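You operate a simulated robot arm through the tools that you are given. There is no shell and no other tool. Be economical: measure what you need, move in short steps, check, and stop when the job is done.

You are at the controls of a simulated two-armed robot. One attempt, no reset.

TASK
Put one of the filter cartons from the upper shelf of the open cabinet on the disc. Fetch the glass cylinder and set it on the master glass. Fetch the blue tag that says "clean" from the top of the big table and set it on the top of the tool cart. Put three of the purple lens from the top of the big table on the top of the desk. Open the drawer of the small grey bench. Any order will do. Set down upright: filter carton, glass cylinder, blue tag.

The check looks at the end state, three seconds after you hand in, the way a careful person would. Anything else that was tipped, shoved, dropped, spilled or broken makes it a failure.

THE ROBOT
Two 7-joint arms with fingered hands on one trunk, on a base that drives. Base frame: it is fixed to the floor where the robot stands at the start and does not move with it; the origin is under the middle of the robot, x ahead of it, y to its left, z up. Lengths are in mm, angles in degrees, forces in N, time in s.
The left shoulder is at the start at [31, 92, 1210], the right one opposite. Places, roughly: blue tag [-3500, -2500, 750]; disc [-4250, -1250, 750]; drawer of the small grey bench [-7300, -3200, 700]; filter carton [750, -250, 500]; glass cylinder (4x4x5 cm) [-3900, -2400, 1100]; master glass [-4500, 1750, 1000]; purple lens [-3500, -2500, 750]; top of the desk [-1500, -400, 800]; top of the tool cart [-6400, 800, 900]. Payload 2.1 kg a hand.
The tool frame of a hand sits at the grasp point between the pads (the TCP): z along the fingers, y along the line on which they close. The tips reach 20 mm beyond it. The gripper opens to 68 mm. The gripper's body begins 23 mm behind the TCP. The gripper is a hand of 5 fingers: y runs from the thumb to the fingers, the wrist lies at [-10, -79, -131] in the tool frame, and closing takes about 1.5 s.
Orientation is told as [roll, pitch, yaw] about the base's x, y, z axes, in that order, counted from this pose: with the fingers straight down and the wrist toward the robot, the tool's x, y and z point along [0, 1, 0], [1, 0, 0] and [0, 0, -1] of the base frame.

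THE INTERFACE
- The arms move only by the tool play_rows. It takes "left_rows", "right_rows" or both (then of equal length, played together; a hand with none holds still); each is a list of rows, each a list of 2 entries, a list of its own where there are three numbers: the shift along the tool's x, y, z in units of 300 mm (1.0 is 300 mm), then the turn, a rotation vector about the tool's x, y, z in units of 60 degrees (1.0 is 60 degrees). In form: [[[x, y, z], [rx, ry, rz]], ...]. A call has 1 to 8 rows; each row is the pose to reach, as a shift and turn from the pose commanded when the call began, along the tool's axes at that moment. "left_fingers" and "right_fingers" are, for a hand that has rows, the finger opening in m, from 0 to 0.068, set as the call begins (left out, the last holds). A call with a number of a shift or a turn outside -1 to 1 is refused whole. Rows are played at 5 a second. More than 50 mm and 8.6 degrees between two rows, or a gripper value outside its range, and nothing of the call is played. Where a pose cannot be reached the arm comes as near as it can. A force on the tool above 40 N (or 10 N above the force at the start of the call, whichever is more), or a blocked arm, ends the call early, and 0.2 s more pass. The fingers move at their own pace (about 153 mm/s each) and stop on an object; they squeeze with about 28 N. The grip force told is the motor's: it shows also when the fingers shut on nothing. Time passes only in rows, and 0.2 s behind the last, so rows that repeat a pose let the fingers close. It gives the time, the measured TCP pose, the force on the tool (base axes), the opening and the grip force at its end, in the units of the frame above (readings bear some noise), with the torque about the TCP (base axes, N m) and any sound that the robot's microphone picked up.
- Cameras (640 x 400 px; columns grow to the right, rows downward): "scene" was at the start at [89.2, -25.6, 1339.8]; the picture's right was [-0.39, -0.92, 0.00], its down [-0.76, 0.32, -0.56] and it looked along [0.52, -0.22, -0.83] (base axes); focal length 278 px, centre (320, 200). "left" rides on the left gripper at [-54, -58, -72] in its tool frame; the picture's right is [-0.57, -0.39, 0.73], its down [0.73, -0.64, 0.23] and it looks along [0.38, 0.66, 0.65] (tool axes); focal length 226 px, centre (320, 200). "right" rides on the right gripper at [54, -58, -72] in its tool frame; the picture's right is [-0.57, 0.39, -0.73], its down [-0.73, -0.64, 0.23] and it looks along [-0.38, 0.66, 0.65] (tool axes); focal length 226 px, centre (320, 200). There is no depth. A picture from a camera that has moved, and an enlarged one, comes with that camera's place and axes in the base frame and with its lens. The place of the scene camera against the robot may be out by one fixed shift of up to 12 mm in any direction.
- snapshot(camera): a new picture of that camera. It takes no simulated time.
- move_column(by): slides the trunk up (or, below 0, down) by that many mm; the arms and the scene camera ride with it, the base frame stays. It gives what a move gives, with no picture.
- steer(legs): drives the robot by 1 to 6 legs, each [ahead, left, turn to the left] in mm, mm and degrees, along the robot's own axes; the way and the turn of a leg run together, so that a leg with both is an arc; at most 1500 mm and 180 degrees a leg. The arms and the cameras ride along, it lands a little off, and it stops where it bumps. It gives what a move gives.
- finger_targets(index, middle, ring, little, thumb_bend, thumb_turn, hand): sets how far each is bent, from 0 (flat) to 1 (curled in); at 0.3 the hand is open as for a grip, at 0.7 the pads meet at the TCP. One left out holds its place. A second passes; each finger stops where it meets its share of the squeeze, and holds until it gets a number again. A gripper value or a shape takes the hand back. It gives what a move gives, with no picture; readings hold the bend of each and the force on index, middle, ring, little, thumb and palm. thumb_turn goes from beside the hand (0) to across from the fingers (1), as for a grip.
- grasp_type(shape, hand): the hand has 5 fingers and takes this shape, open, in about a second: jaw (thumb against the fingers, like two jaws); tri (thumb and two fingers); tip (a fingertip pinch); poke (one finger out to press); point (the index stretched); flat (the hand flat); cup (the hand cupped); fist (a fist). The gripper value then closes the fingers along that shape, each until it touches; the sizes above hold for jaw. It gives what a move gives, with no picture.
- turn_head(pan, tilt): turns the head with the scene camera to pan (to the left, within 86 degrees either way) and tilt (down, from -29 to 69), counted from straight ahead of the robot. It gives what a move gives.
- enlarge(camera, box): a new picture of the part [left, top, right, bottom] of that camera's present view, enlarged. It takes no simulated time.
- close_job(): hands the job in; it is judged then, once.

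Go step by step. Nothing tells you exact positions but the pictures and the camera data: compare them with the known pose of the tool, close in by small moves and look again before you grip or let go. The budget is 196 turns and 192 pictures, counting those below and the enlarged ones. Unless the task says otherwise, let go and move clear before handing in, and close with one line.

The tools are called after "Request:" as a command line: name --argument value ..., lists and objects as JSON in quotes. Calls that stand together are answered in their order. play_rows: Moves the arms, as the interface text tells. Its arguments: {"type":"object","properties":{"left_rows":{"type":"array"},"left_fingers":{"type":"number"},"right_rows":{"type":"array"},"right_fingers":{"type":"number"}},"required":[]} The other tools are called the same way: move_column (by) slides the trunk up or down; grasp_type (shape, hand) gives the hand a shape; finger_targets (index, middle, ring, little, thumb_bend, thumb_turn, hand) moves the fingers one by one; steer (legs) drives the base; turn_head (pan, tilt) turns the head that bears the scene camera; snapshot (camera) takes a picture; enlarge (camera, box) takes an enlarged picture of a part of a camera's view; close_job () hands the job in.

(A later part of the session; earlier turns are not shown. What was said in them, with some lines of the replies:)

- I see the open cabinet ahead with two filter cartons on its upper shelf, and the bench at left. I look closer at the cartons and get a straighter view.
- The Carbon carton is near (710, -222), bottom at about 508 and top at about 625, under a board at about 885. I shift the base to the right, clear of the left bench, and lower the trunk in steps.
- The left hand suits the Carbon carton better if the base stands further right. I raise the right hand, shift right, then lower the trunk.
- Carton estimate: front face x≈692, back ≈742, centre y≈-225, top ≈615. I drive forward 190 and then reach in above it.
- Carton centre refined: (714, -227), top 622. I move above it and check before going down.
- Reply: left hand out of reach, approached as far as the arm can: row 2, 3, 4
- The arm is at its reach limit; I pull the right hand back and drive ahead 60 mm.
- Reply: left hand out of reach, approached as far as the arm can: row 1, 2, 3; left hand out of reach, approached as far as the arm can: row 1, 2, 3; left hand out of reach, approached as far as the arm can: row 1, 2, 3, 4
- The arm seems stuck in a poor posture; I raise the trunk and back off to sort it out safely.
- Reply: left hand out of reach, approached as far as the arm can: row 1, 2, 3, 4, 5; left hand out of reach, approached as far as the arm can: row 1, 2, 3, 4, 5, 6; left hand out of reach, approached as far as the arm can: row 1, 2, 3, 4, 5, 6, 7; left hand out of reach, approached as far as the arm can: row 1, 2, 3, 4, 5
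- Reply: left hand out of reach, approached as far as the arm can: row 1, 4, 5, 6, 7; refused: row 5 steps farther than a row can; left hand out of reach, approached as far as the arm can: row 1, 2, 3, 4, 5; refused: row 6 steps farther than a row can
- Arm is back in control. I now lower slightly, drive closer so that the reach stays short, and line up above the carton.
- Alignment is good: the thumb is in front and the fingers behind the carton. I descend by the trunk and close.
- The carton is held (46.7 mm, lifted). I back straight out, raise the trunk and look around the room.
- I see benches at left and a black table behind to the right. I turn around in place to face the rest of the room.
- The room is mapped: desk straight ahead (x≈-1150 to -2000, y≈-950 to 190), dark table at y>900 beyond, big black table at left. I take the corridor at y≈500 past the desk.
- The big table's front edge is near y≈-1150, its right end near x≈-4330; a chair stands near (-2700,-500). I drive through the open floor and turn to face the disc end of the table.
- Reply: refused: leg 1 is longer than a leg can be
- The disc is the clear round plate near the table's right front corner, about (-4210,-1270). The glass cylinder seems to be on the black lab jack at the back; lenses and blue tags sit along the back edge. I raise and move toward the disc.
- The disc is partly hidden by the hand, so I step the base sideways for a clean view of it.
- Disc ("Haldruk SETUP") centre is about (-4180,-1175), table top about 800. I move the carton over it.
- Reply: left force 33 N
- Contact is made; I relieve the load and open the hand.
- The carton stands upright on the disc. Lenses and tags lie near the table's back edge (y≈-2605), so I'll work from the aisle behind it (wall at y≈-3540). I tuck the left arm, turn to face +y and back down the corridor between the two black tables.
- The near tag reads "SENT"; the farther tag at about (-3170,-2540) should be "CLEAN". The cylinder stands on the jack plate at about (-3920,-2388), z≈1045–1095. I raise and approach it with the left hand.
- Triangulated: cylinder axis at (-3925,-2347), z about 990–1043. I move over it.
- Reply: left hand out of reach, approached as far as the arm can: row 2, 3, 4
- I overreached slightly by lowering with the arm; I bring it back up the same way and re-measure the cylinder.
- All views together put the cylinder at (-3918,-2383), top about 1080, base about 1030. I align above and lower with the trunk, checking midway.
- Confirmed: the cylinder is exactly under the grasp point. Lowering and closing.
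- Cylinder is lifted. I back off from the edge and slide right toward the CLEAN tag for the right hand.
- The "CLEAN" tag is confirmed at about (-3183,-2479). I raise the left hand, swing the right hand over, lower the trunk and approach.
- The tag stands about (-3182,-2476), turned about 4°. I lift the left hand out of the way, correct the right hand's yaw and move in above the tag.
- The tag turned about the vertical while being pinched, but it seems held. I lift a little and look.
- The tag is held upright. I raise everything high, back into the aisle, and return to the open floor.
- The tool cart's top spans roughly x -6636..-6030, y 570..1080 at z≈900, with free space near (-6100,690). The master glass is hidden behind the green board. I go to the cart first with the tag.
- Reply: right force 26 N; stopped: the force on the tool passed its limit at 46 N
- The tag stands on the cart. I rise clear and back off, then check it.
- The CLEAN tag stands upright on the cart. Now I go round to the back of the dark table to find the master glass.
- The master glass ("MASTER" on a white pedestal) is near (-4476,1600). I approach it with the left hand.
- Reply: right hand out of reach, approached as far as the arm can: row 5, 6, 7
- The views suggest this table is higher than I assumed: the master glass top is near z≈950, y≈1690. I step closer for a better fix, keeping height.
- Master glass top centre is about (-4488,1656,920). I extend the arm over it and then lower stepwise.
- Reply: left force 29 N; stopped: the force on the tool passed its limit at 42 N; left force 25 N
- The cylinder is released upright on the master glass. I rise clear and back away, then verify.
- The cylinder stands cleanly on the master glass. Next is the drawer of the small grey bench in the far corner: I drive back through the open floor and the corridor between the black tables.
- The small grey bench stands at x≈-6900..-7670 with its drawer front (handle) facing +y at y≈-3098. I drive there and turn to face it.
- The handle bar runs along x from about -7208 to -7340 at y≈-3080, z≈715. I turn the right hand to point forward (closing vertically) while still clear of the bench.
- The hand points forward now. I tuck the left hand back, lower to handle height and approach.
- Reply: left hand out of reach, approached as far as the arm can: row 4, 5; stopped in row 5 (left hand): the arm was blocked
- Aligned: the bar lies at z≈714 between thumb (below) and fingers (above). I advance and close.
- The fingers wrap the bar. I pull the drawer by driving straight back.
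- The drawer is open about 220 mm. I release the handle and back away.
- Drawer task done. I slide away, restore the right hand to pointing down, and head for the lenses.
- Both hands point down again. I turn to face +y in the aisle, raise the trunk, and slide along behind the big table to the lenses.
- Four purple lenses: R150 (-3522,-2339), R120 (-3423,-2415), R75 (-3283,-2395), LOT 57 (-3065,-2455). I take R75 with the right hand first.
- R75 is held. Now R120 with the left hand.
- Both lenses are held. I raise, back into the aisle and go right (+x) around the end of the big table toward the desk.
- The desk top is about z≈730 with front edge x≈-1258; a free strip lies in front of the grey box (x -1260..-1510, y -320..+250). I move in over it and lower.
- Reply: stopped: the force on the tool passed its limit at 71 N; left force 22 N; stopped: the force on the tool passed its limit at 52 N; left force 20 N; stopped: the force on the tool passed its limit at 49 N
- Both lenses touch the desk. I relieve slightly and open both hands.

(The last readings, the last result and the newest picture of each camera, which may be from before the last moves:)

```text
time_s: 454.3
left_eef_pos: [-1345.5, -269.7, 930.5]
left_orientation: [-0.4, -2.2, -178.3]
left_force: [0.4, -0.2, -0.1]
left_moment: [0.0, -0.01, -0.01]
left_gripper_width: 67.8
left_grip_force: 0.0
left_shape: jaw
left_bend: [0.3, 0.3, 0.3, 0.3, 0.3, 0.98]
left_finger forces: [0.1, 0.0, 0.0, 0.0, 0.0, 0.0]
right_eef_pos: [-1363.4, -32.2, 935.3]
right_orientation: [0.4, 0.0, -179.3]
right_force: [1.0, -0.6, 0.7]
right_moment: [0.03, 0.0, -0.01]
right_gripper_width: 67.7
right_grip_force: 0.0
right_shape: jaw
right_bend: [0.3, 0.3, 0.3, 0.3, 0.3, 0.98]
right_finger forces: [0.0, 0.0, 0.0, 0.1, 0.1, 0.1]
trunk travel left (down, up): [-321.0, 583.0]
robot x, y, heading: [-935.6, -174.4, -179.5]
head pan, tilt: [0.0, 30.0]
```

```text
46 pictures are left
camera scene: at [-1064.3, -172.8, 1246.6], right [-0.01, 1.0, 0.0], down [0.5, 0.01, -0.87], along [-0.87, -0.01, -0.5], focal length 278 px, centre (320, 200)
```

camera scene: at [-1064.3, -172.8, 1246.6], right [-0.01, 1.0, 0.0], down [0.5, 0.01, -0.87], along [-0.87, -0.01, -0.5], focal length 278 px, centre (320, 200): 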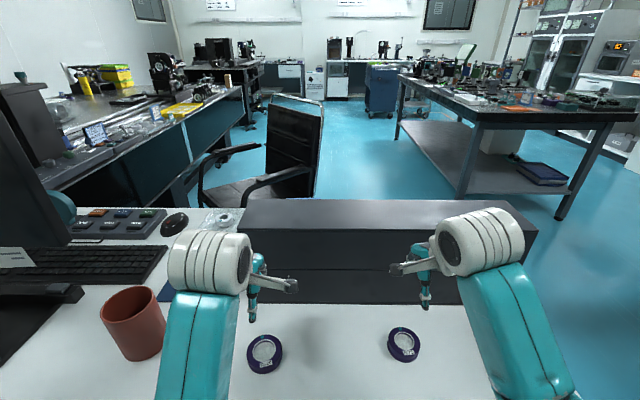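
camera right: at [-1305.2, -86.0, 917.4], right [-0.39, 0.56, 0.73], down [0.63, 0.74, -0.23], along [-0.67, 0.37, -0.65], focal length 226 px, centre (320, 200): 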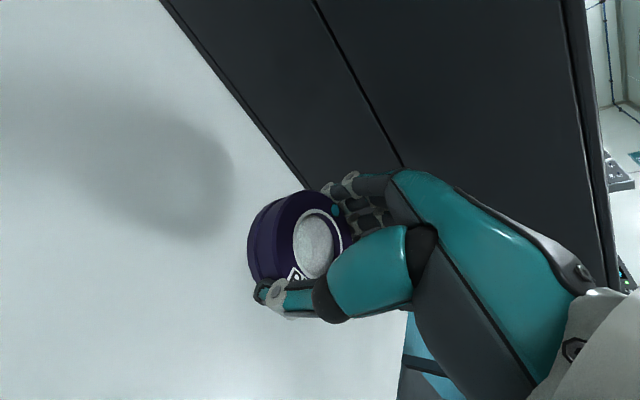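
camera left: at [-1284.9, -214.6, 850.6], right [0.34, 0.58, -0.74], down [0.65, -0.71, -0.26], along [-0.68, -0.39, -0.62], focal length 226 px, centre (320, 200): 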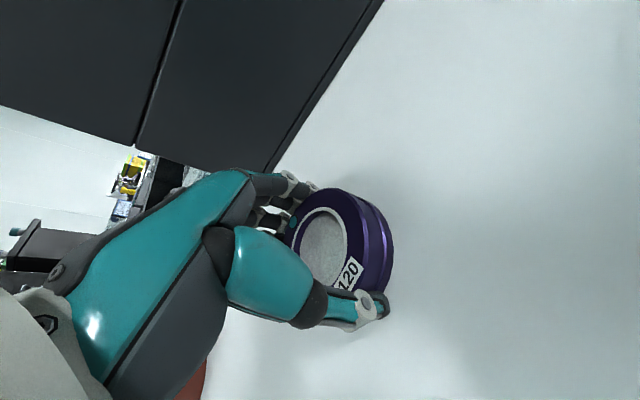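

Two lenses lie on the desk. I go back the same way for R150.

Request:
move_column --by 170

Request:
play_rows --left_rows '[[[0, 0, 0], [0.037, 0.008, 0]], [[0, 0, 0], [0.037, 0.008, 0]]]'

Request:
steer --legs '[[-400, 0, 0], [0, 0, -90], [-1400, 0, 0], [-1400, 0, 0], [0, 1450, 0], [0, 1420, 0]]'

Request:
turn_head --pan 10 --tilt 50

Request:
snapshot --camera "scene"

```text
time_s: 456.2
left_eef_pos: [-1344.8, -269.2, 1100.4]
left_orientation: [-0.5, -2.2, -178.2]
left_force: [-0.8, 0.2, 0.2]
left_moment: [0.02, -0.02, 0.0]
left_gripper_width: 67.8
left_grip_force: 0.1
left_shape: jaw
left_bend: [0.3, 0.3, 0.3, 0.3, 0.3, 0.98]
left_finger forces: [0.0, 0.0, 0.0, 0.0, 0.0, 0.0]
right_eef_pos: [-1364.4, -32.1, 1105.0]
right_orientation: [0.3, 0.1, -179.3]
right_force: [0.1, 0.6, 0.1]
right_moment: [0.01, -0.01, 0.0]
right_gripper_width: 67.5
right_grip_force: 0.0
right_shape: jaw
right_bend: [0.3, 0.3, 0.3, 0.3, 0.3, 0.98]
right_finger forces: [0.1, 0.0, 0.0, 0.0, 0.0, 0.0]
trunk travel left (down, up): [-491.0, 413.0]
robot x, y, heading: [-931.6, -174.8, -179.5]
head pan, tilt: [0.0, 30.0]
```

```text
time_s: 456.8
left_eef_pos: [-1345.6, -270.0, 1099.8]
left_orientation: [0.0, 0.0, -178.5]
left_force: [0.1, 0.7, 0.6]
left_moment: [0.01, 0.0, 0.01]
left_gripper_width: 67.8
left_grip_force: 0.2
left_shape: jaw
left_bend: [0.3, 0.3, 0.3, 0.3, 0.3, 0.98]
left_finger forces: [0.1, 0.0, 0.1, 0.0, 0.0, 0.0]
right_eef_pos: [-1363.8, -33.0, 1104.9]
right_orientation: [0.2, 0.2, -179.4]
right_force: [-1.0, -0.2, 0.0]
right_moment: [0.0, 0.01, 0.0]
right_gripper_width: 67.6
right_grip_force: 0.0
right_shape: jaw
right_bend: [0.3, 0.3, 0.3, 0.3, 0.3, 0.98]
right_finger forces: [0.1, 0.0, 0.0, 0.1, 0.0, 0.0]
trunk travel left (down, up): [-491.0, 413.0]
robot x, y, heading: [-932.0, -175.1, -179.6]
head pan, tilt: [0.0, 30.0]
```

```text
time_s: 489.8
left_eef_pos: [-3507.2, -2564.5, 1100.6]
left_orientation: [0.1, 0.0, 90.9]
left_force: [0.0, 0.8, 0.2]
left_moment: [0.0, -0.04, 0.0]
left_gripper_width: 68.2
left_grip_force: 0.0
left_shape: jaw
left_bend: [0.3, 0.3, 0.3, 0.3, 0.3, 0.98]
left_finger forces: [0.0, 0.0, 0.0, 0.1, 0.0, 0.0]
right_eef_pos: [-3269.9, -2551.1, 1105.6]
right_orientation: [0.2, 0.1, 89.8]
right_force: [0.3, 0.1, 0.7]
right_moment: [0.02, 0.04, 0.01]
right_gripper_width: 67.6
right_grip_force: 0.0
right_shape: jaw
right_bend: [0.3, 0.3, 0.3, 0.3, 0.3, 0.98]
right_finger forces: [0.0, 0.1, 0.0, 0.0, 0.0, 0.1]
trunk travel left (down, up): [-491.0, 413.0]
robot x, y, heading: [-3418.2, -2977.5, 89.6]
head pan, tilt: [0.0, 30.0]
```

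```text
time_s: 490.7
left_eef_pos: [-3505.9, -2564.6, 1100.8]
left_orientation: [-0.1, 0.0, 90.7]
left_force: [-0.5, -0.6, -0.2]
left_moment: [0.0, -0.01, -0.05]
left_gripper_width: 68.0
left_grip_force: 0.1
left_shape: jaw
left_bend: [0.3, 0.3, 0.3, 0.3, 0.3, 0.98]
left_finger forces: [0.1, 0.0, 0.0, 0.1, 0.0, 0.0]
right_eef_pos: [-3268.0, -2550.9, 1104.6]
right_orientation: [0.3, 0.1, 89.9]
right_force: [-0.4, 0.4, -0.3]
right_moment: [0.0, 0.01, -0.01]
right_gripper_width: 67.3
right_grip_force: 0.0
right_shape: jaw
right_bend: [0.3, 0.3, 0.3, 0.3, 0.3, 0.98]
right_finger forces: [0.0, 0.0, 0.0, 0.1, 0.1, 0.0]
trunk travel left (down, up): [-491.0, 413.0]
robot x, y, heading: [-3412.4, -2980.6, 89.7]
head pan, tilt: [10.0, 50.0]
```

```text
45 pictures are left
camera scene: at [-3430.5, -2881.2, 1388.2], right [0.99, 0.17, 0.0], down [0.13, -0.75, -0.64], along [-0.11, 0.63, -0.77], focal length 278 px, centre (320, 200)
```

scene: 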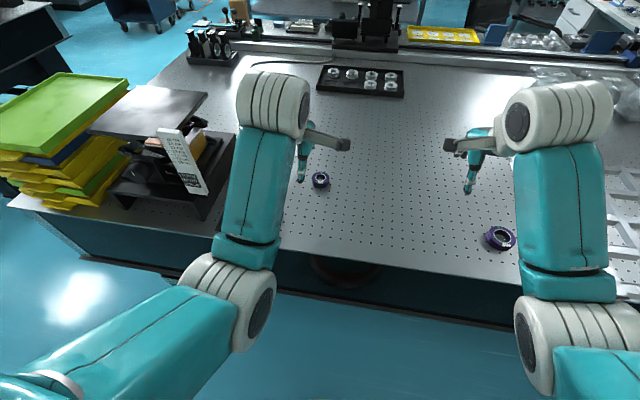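

R150 measured near (-3522,-2343). I lower the trunk and approach with the left hand.

Request:
move_column --by -150

Request:
steer --legs '[[185, 16, 0]]'

Request:
play_rows --left_rows '[[[0, 0.06, 0.08], [0, 0, 0]], [[0, 0.11, 0.17], [0, 0, 0]], [[0, 0.12, 0.23], [0, 0, 0]], [[0, 0.12, 0.23], [0, 0, 0]]]'

Request:
snapshot --camera "left"

Request:
snapshot --camera "scene"

```text
time_s: 492.4
left_eef_pos: [-3506.8, -2565.1, 951.4]
left_orientation: [0.0, 0.0, 90.8]
left_force: [0.5, -0.4, -0.8]
left_moment: [0.01, 0.02, -0.01]
left_gripper_width: 68.0
left_grip_force: 0.1
left_shape: jaw
left_bend: [0.3, 0.3, 0.3, 0.3, 0.3, 0.98]
left_finger forces: [0.0, 0.0, 0.1, 0.0, 0.0, 0.1]
right_eef_pos: [-3268.6, -2550.6, 955.4]
right_orientation: [0.3, 0.1, 89.9]
right_force: [0.6, 0.3, -0.5]
right_moment: [-0.03, 0.0, 0.01]
right_gripper_width: 67.8
right_grip_force: 0.0
right_shape: jaw
right_bend: [0.3, 0.3, 0.3, 0.3, 0.3, 0.98]
right_finger forces: [0.0, 0.1, 0.1, 0.1, 0.0, 0.0]
trunk travel left (down, up): [-341.0, 563.0]
robot x, y, heading: [-3416.6, -2977.3, 89.5]
head pan, tilt: [10.0, 50.0]
```

```text
time_s: 494.0
left_eef_pos: [-3521.5, -2380.1, 949.4]
left_orientation: [0.0, 0.0, 90.9]
left_force: [-1.1, 0.3, -0.1]
left_moment: [-0.01, 0.02, 0.03]
left_gripper_width: 67.9
left_grip_force: 0.1
left_shape: jaw
left_bend: [0.3, 0.3, 0.3, 0.3, 0.3, 0.98]
left_finger forces: [0.0, 0.0, 0.1, 0.0, 0.0, 0.1]
right_eef_pos: [-3283.3, -2364.2, 955.7]
right_orientation: [0.4, 0.1, 89.9]
right_force: [0.0, -0.2, -0.3]
right_moment: [-0.02, -0.01, -0.02]
right_gripper_width: 67.7
right_grip_force: 0.1
right_shape: jaw
right_bend: [0.3, 0.3, 0.3, 0.3, 0.3, 0.98]
right_finger forces: [0.1, 0.0, 0.0, 0.0, 0.0, 0.0]
trunk travel left (down, up): [-341.0, 563.0]
robot x, y, heading: [-3431.2, -2794.8, 89.8]
head pan, tilt: [10.0, 50.0]
```

```text
time_s: 495.0
left_eef_pos: [-3522.0, -2342.9, 880.9]
left_orientation: [0.0, 0.0, 90.9]
left_force: [-0.5, -0.1, 0.4]
left_moment: [-0.01, -0.01, 0.0]
left_gripper_width: 68.0
left_grip_force: 0.0
left_shape: jaw
left_bend: [0.3, 0.3, 0.3, 0.3, 0.3, 0.98]
left_finger forces: [0.1, 0.0, 0.0, 0.0, 0.1, 0.1]
right_eef_pos: [-3283.7, -2364.7, 955.7]
right_orientation: [0.3, 0.2, 89.9]
right_force: [-1.1, 0.4, -0.2]
right_moment: [-0.02, -0.01, 0.02]
right_gripper_width: 67.5
right_grip_force: 0.1
right_shape: jaw
right_bend: [0.3, 0.3, 0.3, 0.3, 0.3, 0.98]
right_finger forces: [0.0, 0.0, 0.0, 0.0, 0.1, 0.1]
trunk travel left (down, up): [-341.0, 563.0]
robot x, y, heading: [-3434.7, -2797.5, 89.8]
head pan, tilt: [10.0, 50.0]
```

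```text
44 pictures are left
camera left: at [-3467.4, -2401.6, 953.7], right [0.57, -0.38, -0.73], down [-0.72, -0.65, -0.23], along [-0.39, 0.66, -0.65], focal length 226 px, centre (320, 200)
```

left: 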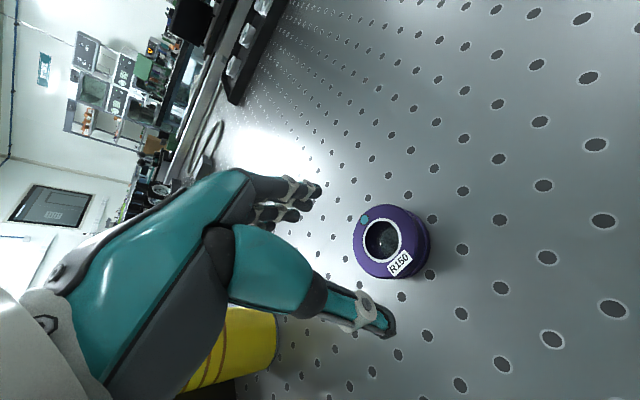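

```text
43 pictures are left
camera scene: at [-3445.8, -2679.4, 1237.3], right [0.99, 0.17, 0.0], down [0.13, -0.76, -0.64], along [-0.11, 0.63, -0.77], focal length 278 px, centre (320, 200)
```

scene: 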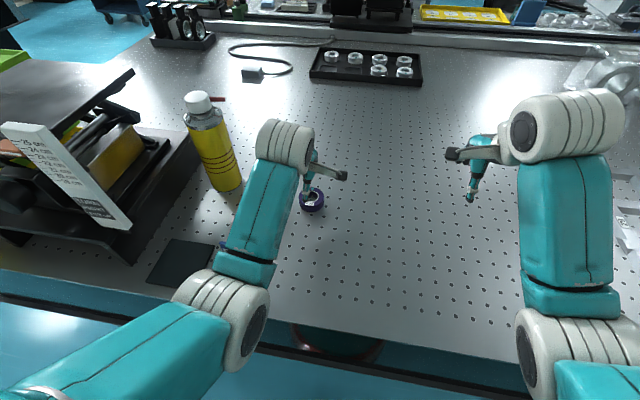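

Request:
play_rows --left_rows '[[[-0.012, 0.01, 0.05], [0, 0, 0]], [[-0.012, 0.01, 0.1], [0, 0, 0]], [[-0.012, 0.01, 0.14], [0, 0, 0]], [[-0.012, 0.01, 0.182], [0, 0, 0]], [[-0.012, 0.01, 0.182], [0, 0, 0]]]'

Request:
snapshot --camera "left"

```text
time_s: 496.2
left_eef_pos: [-3519.1, -2341.8, 827.6]
left_orientation: [-0.1, 0.0, 90.8]
left_force: [1.3, -0.3, -0.3]
left_moment: [-0.04, 0.02, 0.0]
left_gripper_width: 68.2
left_grip_force: 0.0
left_shape: jaw
left_bend: [0.3, 0.3, 0.3, 0.3, 0.3, 0.98]
left_finger forces: [0.0, 0.0, 0.0, 0.1, 0.0, 0.0]
right_eef_pos: [-3284.9, -2364.7, 954.3]
right_orientation: [0.2, 0.1, 90.0]
right_force: [0.5, -0.1, 0.0]
right_moment: [0.01, 0.03, 0.0]
right_gripper_width: 67.5
right_grip_force: 0.0
right_shape: jaw
right_bend: [0.3, 0.3, 0.3, 0.3, 0.3, 0.98]
right_finger forces: [0.0, 0.1, 0.1, 0.0, 0.0, 0.0]
trunk travel left (down, up): [-341.0, 563.0]
robot x, y, heading: [-3436.0, -2795.1, 89.8]
head pan, tilt: [10.0, 50.0]
```

```text
42 pictures are left
camera left: at [-3463.9, -2398.7, 899.5], right [0.57, -0.38, -0.73], down [-0.72, -0.65, -0.23], along [-0.39, 0.66, -0.65], focal length 226 px, centre (320, 200)
```

left: 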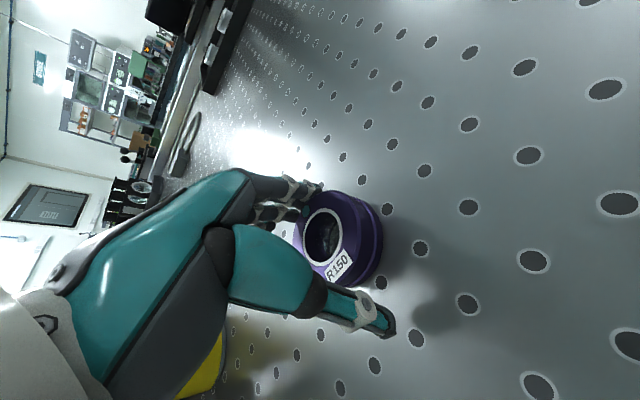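

Request:
play_rows --left_rows '[[[0, 0, 0], [0, 0, 0]], [[0, 0, 0], [0, 0, 0]], [[0, 0, 0], [0, 0, 0]], [[0, 0, 0], [0, 0, 0]], [[0, 0, 0], [0, 0, 0]], [[0, 0, 0], [0, 0, 0]], [[0, 0, 0], [0, 0, 0]], [[0, 0, 0], [0, 0, 0]]]' --left_fingers 0.025

Request:
move_column --by 80

Request:
snapshot --camera "left"

```text
time_s: 498.0
left_eef_pos: [-3518.5, -2340.3, 826.7]
left_orientation: [0.0, 0.0, 90.7]
left_force: [0.3, -0.1, 0.4]
left_moment: [0.03, 0.0, 0.02]
left_gripper_width: 42.2
left_grip_force: 28.2
left_shape: jaw
left_bend: [0.28, 0.39, 0.41, 0.42, 0.65, 0.98]
left_finger forces: [13.7, 7.9, 3.3, 0.0, 24.5, 0.0]
right_eef_pos: [-3285.0, -2365.4, 955.3]
right_orientation: [0.3, 0.1, 90.0]
right_force: [0.3, -0.7, 0.5]
right_moment: [-0.02, -0.02, 0.01]
right_gripper_width: 67.5
right_grip_force: 0.1
right_shape: jaw
right_bend: [0.3, 0.3, 0.3, 0.3, 0.3, 0.98]
right_finger forces: [0.0, 0.0, 0.0, 0.0, 0.0, 0.0]
trunk travel left (down, up): [-341.0, 563.0]
robot x, y, heading: [-3431.9, -2794.9, 89.6]
head pan, tilt: [10.0, 50.0]
```

```text
time_s: 499.1
left_eef_pos: [-3517.8, -2340.5, 905.7]
left_orientation: [-0.1, 0.0, 90.7]
left_force: [0.2, 0.1, -0.5]
left_moment: [0.02, -0.02, -0.01]
left_gripper_width: 42.1
left_grip_force: 27.7
left_shape: jaw
left_bend: [0.28, 0.39, 0.41, 0.42, 0.65, 0.98]
left_finger forces: [13.7, 7.9, 3.4, 0.0, 24.5, 0.0]
right_eef_pos: [-3284.7, -2364.9, 1035.4]
right_orientation: [0.3, 0.1, 89.9]
right_force: [0.1, -0.8, -0.2]
right_moment: [-0.04, 0.02, 0.0]
right_gripper_width: 67.6
right_grip_force: 0.1
right_shape: jaw
right_bend: [0.3, 0.3, 0.3, 0.3, 0.3, 0.98]
right_finger forces: [0.1, 0.0, 0.0, 0.0, 0.0, 0.0]
trunk travel left (down, up): [-421.0, 483.0]
robot x, y, heading: [-3427.2, -2794.7, 89.9]
head pan, tilt: [10.0, 50.0]
```

```text
41 pictures are left
camera left: at [-3464.0, -2398.6, 979.4], right [0.57, -0.38, -0.73], down [-0.72, -0.65, -0.23], along [-0.39, 0.66, -0.65], focal length 226 px, centre (320, 200)
```

left: 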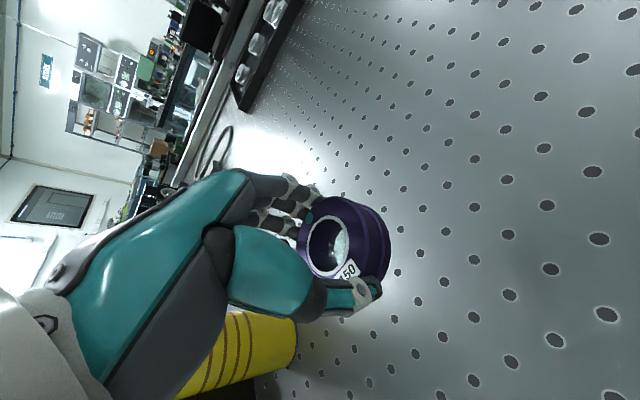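

R150 is held. Same route to the desk.

Request:
move_column --by 220

Request:
steer --legs '[[-195, 0, 0], [0, -1450, 0], [0, -1430, 0], [1400, 0, 0], [1480, 0, 0], [0, 0, 90]]'

Request:
turn_head --pan 0 --tilt 35

Request:
snapshot --camera "scene"

```text
time_s: 501.5
left_eef_pos: [-3519.4, -2340.2, 1127.6]
left_orientation: [0.0, 0.0, 90.7]
left_force: [-0.1, -0.3, -1.3]
left_moment: [0.0, -0.01, 0.0]
left_gripper_width: 42.0
left_grip_force: 27.9
left_shape: jaw
left_bend: [0.28, 0.39, 0.42, 0.42, 0.65, 0.98]
left_finger forces: [13.7, 7.8, 3.3, 0.0, 24.4, 0.0]
right_eef_pos: [-3284.0, -2365.0, 1255.5]
right_orientation: [0.3, 0.1, 89.9]
right_force: [0.6, 0.8, 0.1]
right_moment: [0.02, 0.02, -0.03]
right_gripper_width: 67.7
right_grip_force: 0.1
right_shape: jaw
right_bend: [0.3, 0.3, 0.3, 0.3, 0.3, 0.98]
right_finger forces: [0.1, 0.0, 0.0, 0.1, 0.0, 0.1]
trunk travel left (down, up): [-641.0, 263.0]
robot x, y, heading: [-3432.3, -2794.4, 89.8]
head pan, tilt: [10.0, 50.0]
```

```text
time_s: 533.8
left_eef_pos: [-1015.8, -204.4, 1127.0]
left_orientation: [0.0, 0.0, -179.5]
left_force: [0.1, -0.2, -0.5]
left_moment: [-0.05, 0.0, 0.01]
left_gripper_width: 41.5
left_grip_force: 28.2
left_shape: jaw
left_bend: [0.28, 0.4, 0.42, 0.42, 0.66, 0.98]
left_finger forces: [13.6, 7.8, 3.4, 0.0, 24.3, 0.0]
right_eef_pos: [-989.9, 28.0, 1255.5]
right_orientation: [0.3, 0.1, 179.7]
right_force: [0.2, -0.7, 0.5]
right_moment: [0.03, -0.03, -0.04]
right_gripper_width: 67.7
right_grip_force: 0.1
right_shape: jaw
right_bend: [0.3, 0.3, 0.3, 0.3, 0.3, 0.98]
right_finger forces: [0.1, 0.0, 0.0, 0.0, 0.0, 0.0]
trunk travel left (down, up): [-641.0, 263.0]
robot x, y, heading: [-562.1, -123.6, 179.5]
head pan, tilt: [10.0, 50.0]
```

```text
time_s: 534.6
left_eef_pos: [-1016.2, -205.6, 1127.4]
left_orientation: [0.0, 0.0, -179.5]
left_force: [-0.3, -0.7, -0.8]
left_moment: [-0.01, -0.02, -0.02]
left_gripper_width: 41.7
left_grip_force: 28.7
left_shape: jaw
left_bend: [0.28, 0.4, 0.42, 0.42, 0.66, 0.98]
left_finger forces: [13.6, 7.7, 3.4, 0.1, 24.2, 0.0]
right_eef_pos: [-991.1, 29.7, 1255.4]
right_orientation: [0.3, 0.2, 179.6]
right_force: [0.2, -1.2, 0.7]
right_moment: [-0.01, 0.03, 0.01]
right_gripper_width: 67.6
right_grip_force: 0.1
right_shape: jaw
right_bend: [0.3, 0.3, 0.3, 0.3, 0.3, 0.98]
right_finger forces: [0.0, 0.1, 0.0, 0.0, 0.0, 0.1]
trunk travel left (down, up): [-641.0, 263.0]
robot x, y, heading: [-562.2, -120.7, 179.4]
head pan, tilt: [0.0, 35.0]
```

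```text
40 pictures are left
camera scene: at [-664.3, -117.6, 1560.1], right [0.01, 1.0, 0.0], down [0.57, 0.0, -0.82], along [-0.82, 0.01, -0.57], focal length 278 px, centre (320, 200)
```

scene: 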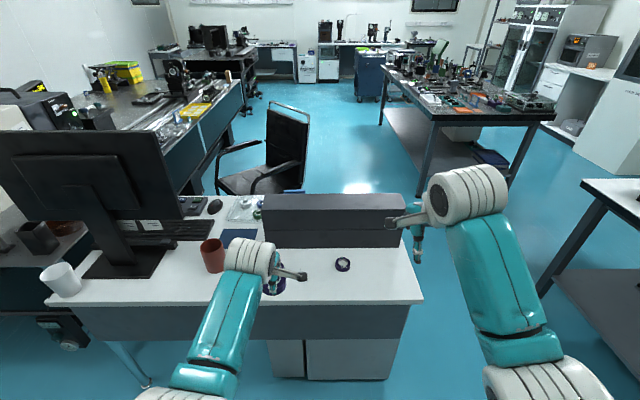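

Request:
steer --legs '[[325, -52, 0]]'

Request:
move_column --by -290

Request:
snapshot --camera "scene"

Request:
snapshot --camera "left"

```text
time_s: 536.8
left_eef_pos: [-1340.3, -151.0, 1126.9]
left_orientation: [0.2, 0.0, -179.6]
left_force: [-0.7, 0.5, -0.6]
left_moment: [0.01, 0.0, 0.04]
left_gripper_width: 41.6
left_grip_force: 28.7
left_shape: jaw
left_bend: [0.28, 0.4, 0.42, 0.42, 0.66, 0.98]
left_finger forces: [13.7, 7.8, 3.5, 0.0, 24.3, 0.0]
right_eef_pos: [-1315.2, 84.9, 1255.6]
right_orientation: [0.3, 0.2, 179.5]
right_force: [-0.2, 0.5, 1.0]
right_moment: [0.0, -0.02, 0.02]
right_gripper_width: 67.5
right_grip_force: 0.0
right_shape: jaw
right_bend: [0.3, 0.3, 0.3, 0.3, 0.3, 0.98]
right_finger forces: [0.0, 0.1, 0.1, 0.1, 0.1, 0.1]
trunk travel left (down, up): [-641.0, 263.0]
robot x, y, heading: [-887.6, -68.4, 179.6]
head pan, tilt: [0.0, 35.0]
```

```text
time_s: 539.7
left_eef_pos: [-1340.2, -149.3, 837.5]
left_orientation: [0.0, 0.0, -179.6]
left_force: [0.0, 0.4, 0.4]
left_moment: [0.02, -0.05, 0.02]
left_gripper_width: 41.4
left_grip_force: 27.6
left_shape: jaw
left_bend: [0.28, 0.4, 0.42, 0.42, 0.66, 0.98]
left_finger forces: [13.6, 7.8, 3.4, 0.1, 24.4, 0.0]
right_eef_pos: [-1312.7, 84.7, 965.2]
right_orientation: [0.4, 0.1, 179.5]
right_force: [-0.6, 0.7, 0.1]
right_moment: [0.01, -0.03, -0.03]
right_gripper_width: 67.7
right_grip_force: 0.0
right_shape: jaw
right_bend: [0.3, 0.3, 0.3, 0.3, 0.3, 0.98]
right_finger forces: [0.0, 0.0, 0.0, 0.0, 0.0, 0.0]
trunk travel left (down, up): [-351.0, 553.0]
robot x, y, heading: [-887.0, -66.7, 179.1]
head pan, tilt: [0.0, 35.0]
```

```text
39 pictures are left
camera scene: at [-1011.0, -62.4, 1269.2], right [0.01, 1.0, 0.0], down [0.57, -0.01, -0.82], along [-0.82, 0.01, -0.57], focal length 278 px, centre (320, 200)
```

scene: 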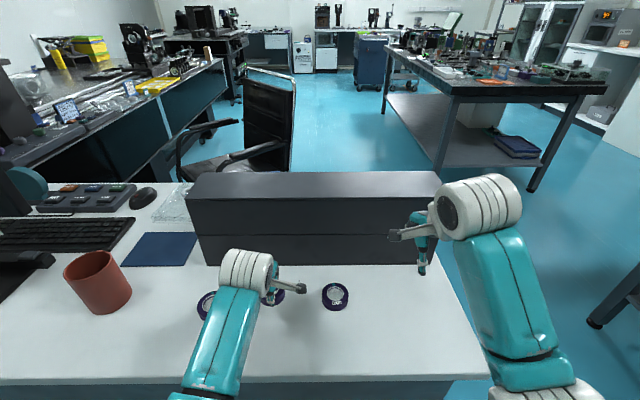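

```text
38 pictures are left
camera left: at [-1282.4, -95.5, 909.7], right [0.38, 0.57, -0.73], down [0.65, -0.73, -0.23], along [-0.66, -0.38, -0.65], focal length 226 px, centre (320, 200)
```

left: 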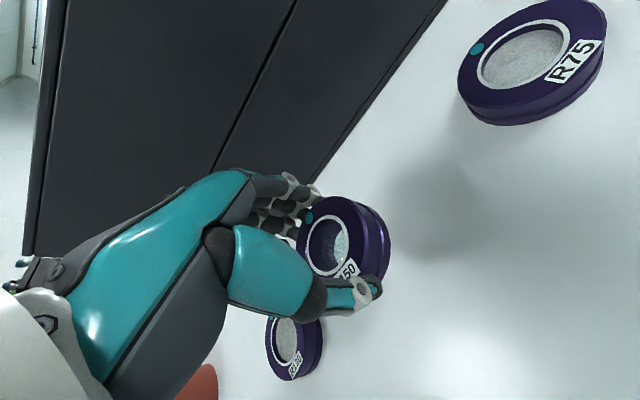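

Good gap between the two lenses already there. I lower gently to contact.

Request:
move_column --by -45

Request:
move_column --by -5

Request:
move_column --by -4

Request:
move_column --by -3

```text
time_s: 540.5
left_eef_pos: [-1339.4, -149.8, 793.2]
left_orientation: [-0.1, 0.0, -179.6]
left_force: [-0.1, 0.0, -1.3]
left_moment: [0.01, 0.0, 0.03]
left_gripper_width: 41.5
left_grip_force: 28.1
left_shape: jaw
left_bend: [0.28, 0.4, 0.42, 0.42, 0.66, 0.98]
left_finger forces: [13.7, 7.8, 3.5, 0.0, 24.3, 0.0]
right_eef_pos: [-1313.7, 85.8, 919.7]
right_orientation: [0.3, 0.1, 179.5]
right_force: [-0.5, 0.0, 0.1]
right_moment: [-0.01, 0.0, 0.01]
right_gripper_width: 67.8
right_grip_force: 0.1
right_shape: jaw
right_bend: [0.3, 0.3, 0.3, 0.3, 0.3, 0.98]
right_finger forces: [0.1, 0.0, 0.0, 0.0, 0.0, 0.0]
trunk travel left (down, up): [-306.0, 598.0]
robot x, y, heading: [-883.8, -65.1, 179.5]
head pan, tilt: [0.0, 35.0]
```

```text
time_s: 541.1
left_eef_pos: [-1339.9, -150.8, 787.7]
left_orientation: [0.0, 0.1, -179.6]
left_force: [-0.2, -0.6, -0.7]
left_moment: [0.01, 0.02, 0.0]
left_gripper_width: 41.8
left_grip_force: 27.6
left_shape: jaw
left_bend: [0.28, 0.4, 0.42, 0.42, 0.66, 0.98]
left_finger forces: [13.7, 7.8, 3.5, 0.0, 24.5, 0.0]
right_eef_pos: [-1314.1, 83.4, 915.1]
right_orientation: [0.3, 0.1, 179.5]
right_force: [-0.1, 0.5, -0.8]
right_moment: [-0.01, -0.01, -0.02]
right_gripper_width: 67.7
right_grip_force: 0.0
right_shape: jaw
right_bend: [0.3, 0.3, 0.3, 0.3, 0.3, 0.98]
right_finger forces: [0.0, 0.0, 0.0, 0.0, 0.0, 0.0]
trunk travel left (down, up): [-301.0, 603.0]
robot x, y, heading: [-884.2, -66.5, 179.6]
head pan, tilt: [0.0, 35.0]
```

```text
time_s: 541.6
left_eef_pos: [-1339.6, -148.6, 785.3]
left_orientation: [0.0, -0.3, -179.7]
left_force: [-0.5, -0.1, 17.7]
left_moment: [-0.03, 0.06, -0.03]
left_gripper_width: 41.4
left_grip_force: 27.9
left_shape: jaw
left_bend: [0.28, 0.39, 0.42, 0.42, 0.66, 0.98]
left_finger forces: [14.5, 9.1, 4.5, 0.0, 26.0, 0.0]
right_eef_pos: [-1314.1, 84.8, 911.5]
right_orientation: [0.3, 0.0, 179.6]
right_force: [0.2, 0.9, 0.3]
right_moment: [0.01, 0.0, -0.01]
right_gripper_width: 67.7
right_grip_force: 0.0
right_shape: jaw
right_bend: [0.3, 0.3, 0.3, 0.3, 0.3, 0.98]
right_finger forces: [0.1, 0.0, 0.0, 0.0, 0.1, 0.0]
trunk travel left (down, up): [-297.0, 607.0]
robot x, y, heading: [-886.3, -63.1, 179.3]
head pan, tilt: [0.0, 35.0]
```

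```text
time_s: 542.1
left_eef_pos: [-1339.0, -150.5, 783.3]
left_orientation: [0.0, -0.4, -179.6]
left_force: [-3.6, -1.9, 36.3]
left_moment: [-0.05, 0.15, -0.03]
left_gripper_width: 41.6
left_grip_force: 27.9
left_shape: jaw
left_bend: [0.28, 0.38, 0.41, 0.42, 0.67, 0.98]
left_finger forces: [15.3, 9.7, 4.6, 0.0, 26.4, 0.0]
right_eef_pos: [-1312.8, 85.5, 910.6]
right_orientation: [0.2, 0.1, 179.6]
right_force: [0.0, -0.2, 0.0]
right_moment: [0.02, -0.04, -0.03]
right_gripper_width: 67.9
right_grip_force: 0.1
right_shape: jaw
right_bend: [0.3, 0.3, 0.3, 0.3, 0.3, 0.98]
right_finger forces: [0.0, 0.0, 0.0, 0.0, 0.0, 0.1]
trunk travel left (down, up): [-294.0, 610.0]
robot x, y, heading: [-887.2, -66.2, 179.5]
head pan, tilt: [0.0, 35.0]
```

Request:
move_column --by 4

Request:
play_rows --left_rows '[[[0, 0, 0], [0, 0, 0]], [[0, 0, 0], [0, 0, 0]], [[0, 0, 0], [0, 0, 0]], [[0, 0, 0], [0, 0, 0]], [[0, 0, 0], [0, 0, 0]], [[0, 0, 0], [0, 0, 0]]]' --left_fingers 0.068

Request:
move_column --by 200

Request:
steer --legs '[[-300, 0, 0]]'

Request:
snapshot --camera "scene"

Request:
enlarge --camera "scene" --box '[180, 200, 420, 320]'

```text
time_s: 542.7
left_eef_pos: [-1338.4, -149.7, 784.5]
left_orientation: [-0.1, 0.0, -179.5]
left_force: [-3.6, -0.7, 20.3]
left_moment: [-0.02, 0.16, 0.0]
left_gripper_width: 41.6
left_grip_force: 28.0
left_shape: jaw
left_bend: [0.27, 0.38, 0.41, 0.42, 0.67, 0.98]
left_finger forces: [15.5, 9.5, 4.2, 0.0, 25.4, 0.0]
right_eef_pos: [-1313.9, 85.5, 912.6]
right_orientation: [0.3, 0.0, 179.5]
right_force: [0.3, 0.4, -0.7]
right_moment: [0.03, -0.01, 0.02]
right_gripper_width: 67.5
right_grip_force: 0.1
right_shape: jaw
right_bend: [0.3, 0.3, 0.3, 0.3, 0.3, 0.98]
right_finger forces: [0.0, 0.0, 0.1, 0.0, 0.0, 0.1]
trunk travel left (down, up): [-298.0, 606.0]
robot x, y, heading: [-883.0, -68.1, 179.3]
head pan, tilt: [0.0, 35.0]
```

```text
time_s: 544.1
left_eef_pos: [-1340.7, -150.5, 783.7]
left_orientation: [0.1, 0.0, -179.7]
left_force: [-0.3, 0.4, 0.1]
left_moment: [-0.04, 0.0, 0.03]
left_gripper_width: 67.8
left_grip_force: 0.0
left_shape: jaw
left_bend: [0.3, 0.3, 0.3, 0.3, 0.3, 0.98]
left_finger forces: [0.0, 0.0, 0.0, 0.0, 0.1, 0.0]
right_eef_pos: [-1313.9, 84.8, 912.0]
right_orientation: [0.3, 0.1, 179.5]
right_force: [0.4, -0.3, -0.7]
right_moment: [-0.02, -0.03, -0.02]
right_gripper_width: 67.5
right_grip_force: 0.1
right_shape: jaw
right_bend: [0.3, 0.3, 0.3, 0.3, 0.3, 0.98]
right_finger forces: [0.0, 0.0, 0.1, 0.0, 0.0, 0.0]
trunk travel left (down, up): [-298.0, 606.0]
robot x, y, heading: [-884.7, -67.4, 179.3]
head pan, tilt: [0.0, 35.0]
```

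```text
time_s: 546.2
left_eef_pos: [-1340.5, -151.0, 984.0]
left_orientation: [0.1, 0.0, -179.6]
left_force: [0.7, 0.2, 0.4]
left_moment: [0.03, 0.0, 0.0]
left_gripper_width: 67.7
left_grip_force: 0.1
left_shape: jaw
left_bend: [0.3, 0.3, 0.3, 0.3, 0.3, 0.98]
left_finger forces: [0.0, 0.1, 0.0, 0.0, 0.0, 0.1]
right_eef_pos: [-1313.3, 83.8, 1112.0]
right_orientation: [0.3, 0.2, 179.5]
right_force: [0.2, 0.1, 0.3]
right_moment: [0.0, 0.01, 0.03]
right_gripper_width: 67.9
right_grip_force: 0.1
right_shape: jaw
right_bend: [0.3, 0.3, 0.3, 0.3, 0.3, 0.98]
right_finger forces: [0.1, 0.1, 0.0, 0.0, 0.0, 0.0]
trunk travel left (down, up): [-498.0, 406.0]
robot x, y, heading: [-885.4, -63.6, 179.3]
head pan, tilt: [0.0, 35.0]
```

```text
time_s: 548.3
left_eef_pos: [-1040.9, -153.4, 984.2]
left_orientation: [0.0, 0.1, -179.4]
left_force: [0.8, 0.7, -0.3]
left_moment: [0.0, 0.0, 0.0]
left_gripper_width: 67.5
left_grip_force: 0.0
left_shape: jaw
left_bend: [0.3, 0.3, 0.3, 0.3, 0.3, 0.98]
left_finger forces: [0.1, 0.1, 0.1, 0.0, 0.0, 0.0]
right_eef_pos: [-1015.2, 81.7, 1111.9]
right_orientation: [0.3, 0.1, 179.6]
right_force: [0.5, 0.1, -0.5]
right_moment: [0.03, -0.01, 0.01]
right_gripper_width: 67.3
right_grip_force: 0.1
right_shape: jaw
right_bend: [0.3, 0.3, 0.3, 0.3, 0.3, 0.98]
right_finger forces: [0.1, 0.1, 0.0, 0.0, 0.0, 0.0]
trunk travel left (down, up): [-498.0, 406.0]
robot x, y, heading: [-587.1, -68.3, 179.7]
head pan, tilt: [0.0, 35.0]
```

```text
37 pictures are left
camera scene: at [-696.2, -65.6, 1416.9], right [0.01, 1.0, 0.0], down [0.57, -0.01, -0.82], along [-0.82, 0.01, -0.57], focal length 278 px, centre (320, 200)
```

scene: 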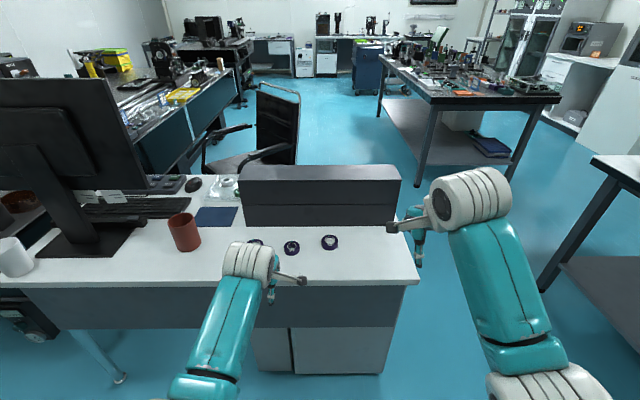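

```text
2.67 times, centred on (300, 260) of scene
camera zoom: at [-696.2, -65.6, 1416.9], right [0.01, 1.0, 0.0], down [0.57, -0.01, -0.82], along [-0.82, 0.01, -0.57], focal length 742 px, centre (373, 40)
```

zoom: 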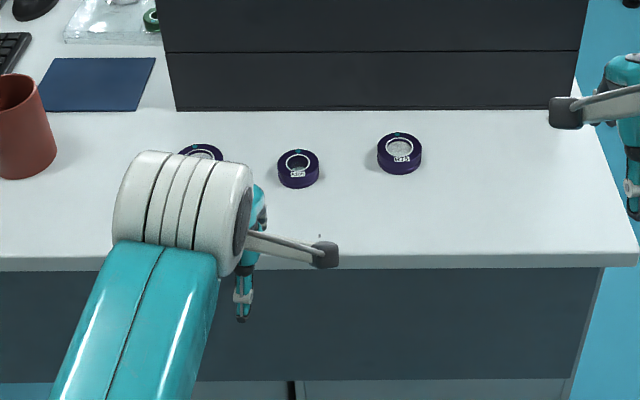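

All three lenses stand flat on the desk, and every other item was checked after it was placed: carton on the disc, cylinder on the master glass, CLEAN tag on the cart, drawer open. The hands are empty and clear, so I hand in.

Request:
close_job

```text
The job is handed in.
```

All five parts are done and the job is handed in. The Carbon filter carton is on the disc, and the glass cylinder is on the master glass. The CLEAN tag is on the tool cart, and three purple lenses (R75, R120, R150) are on the desk. The grey bench drawer is open about 220 mm.
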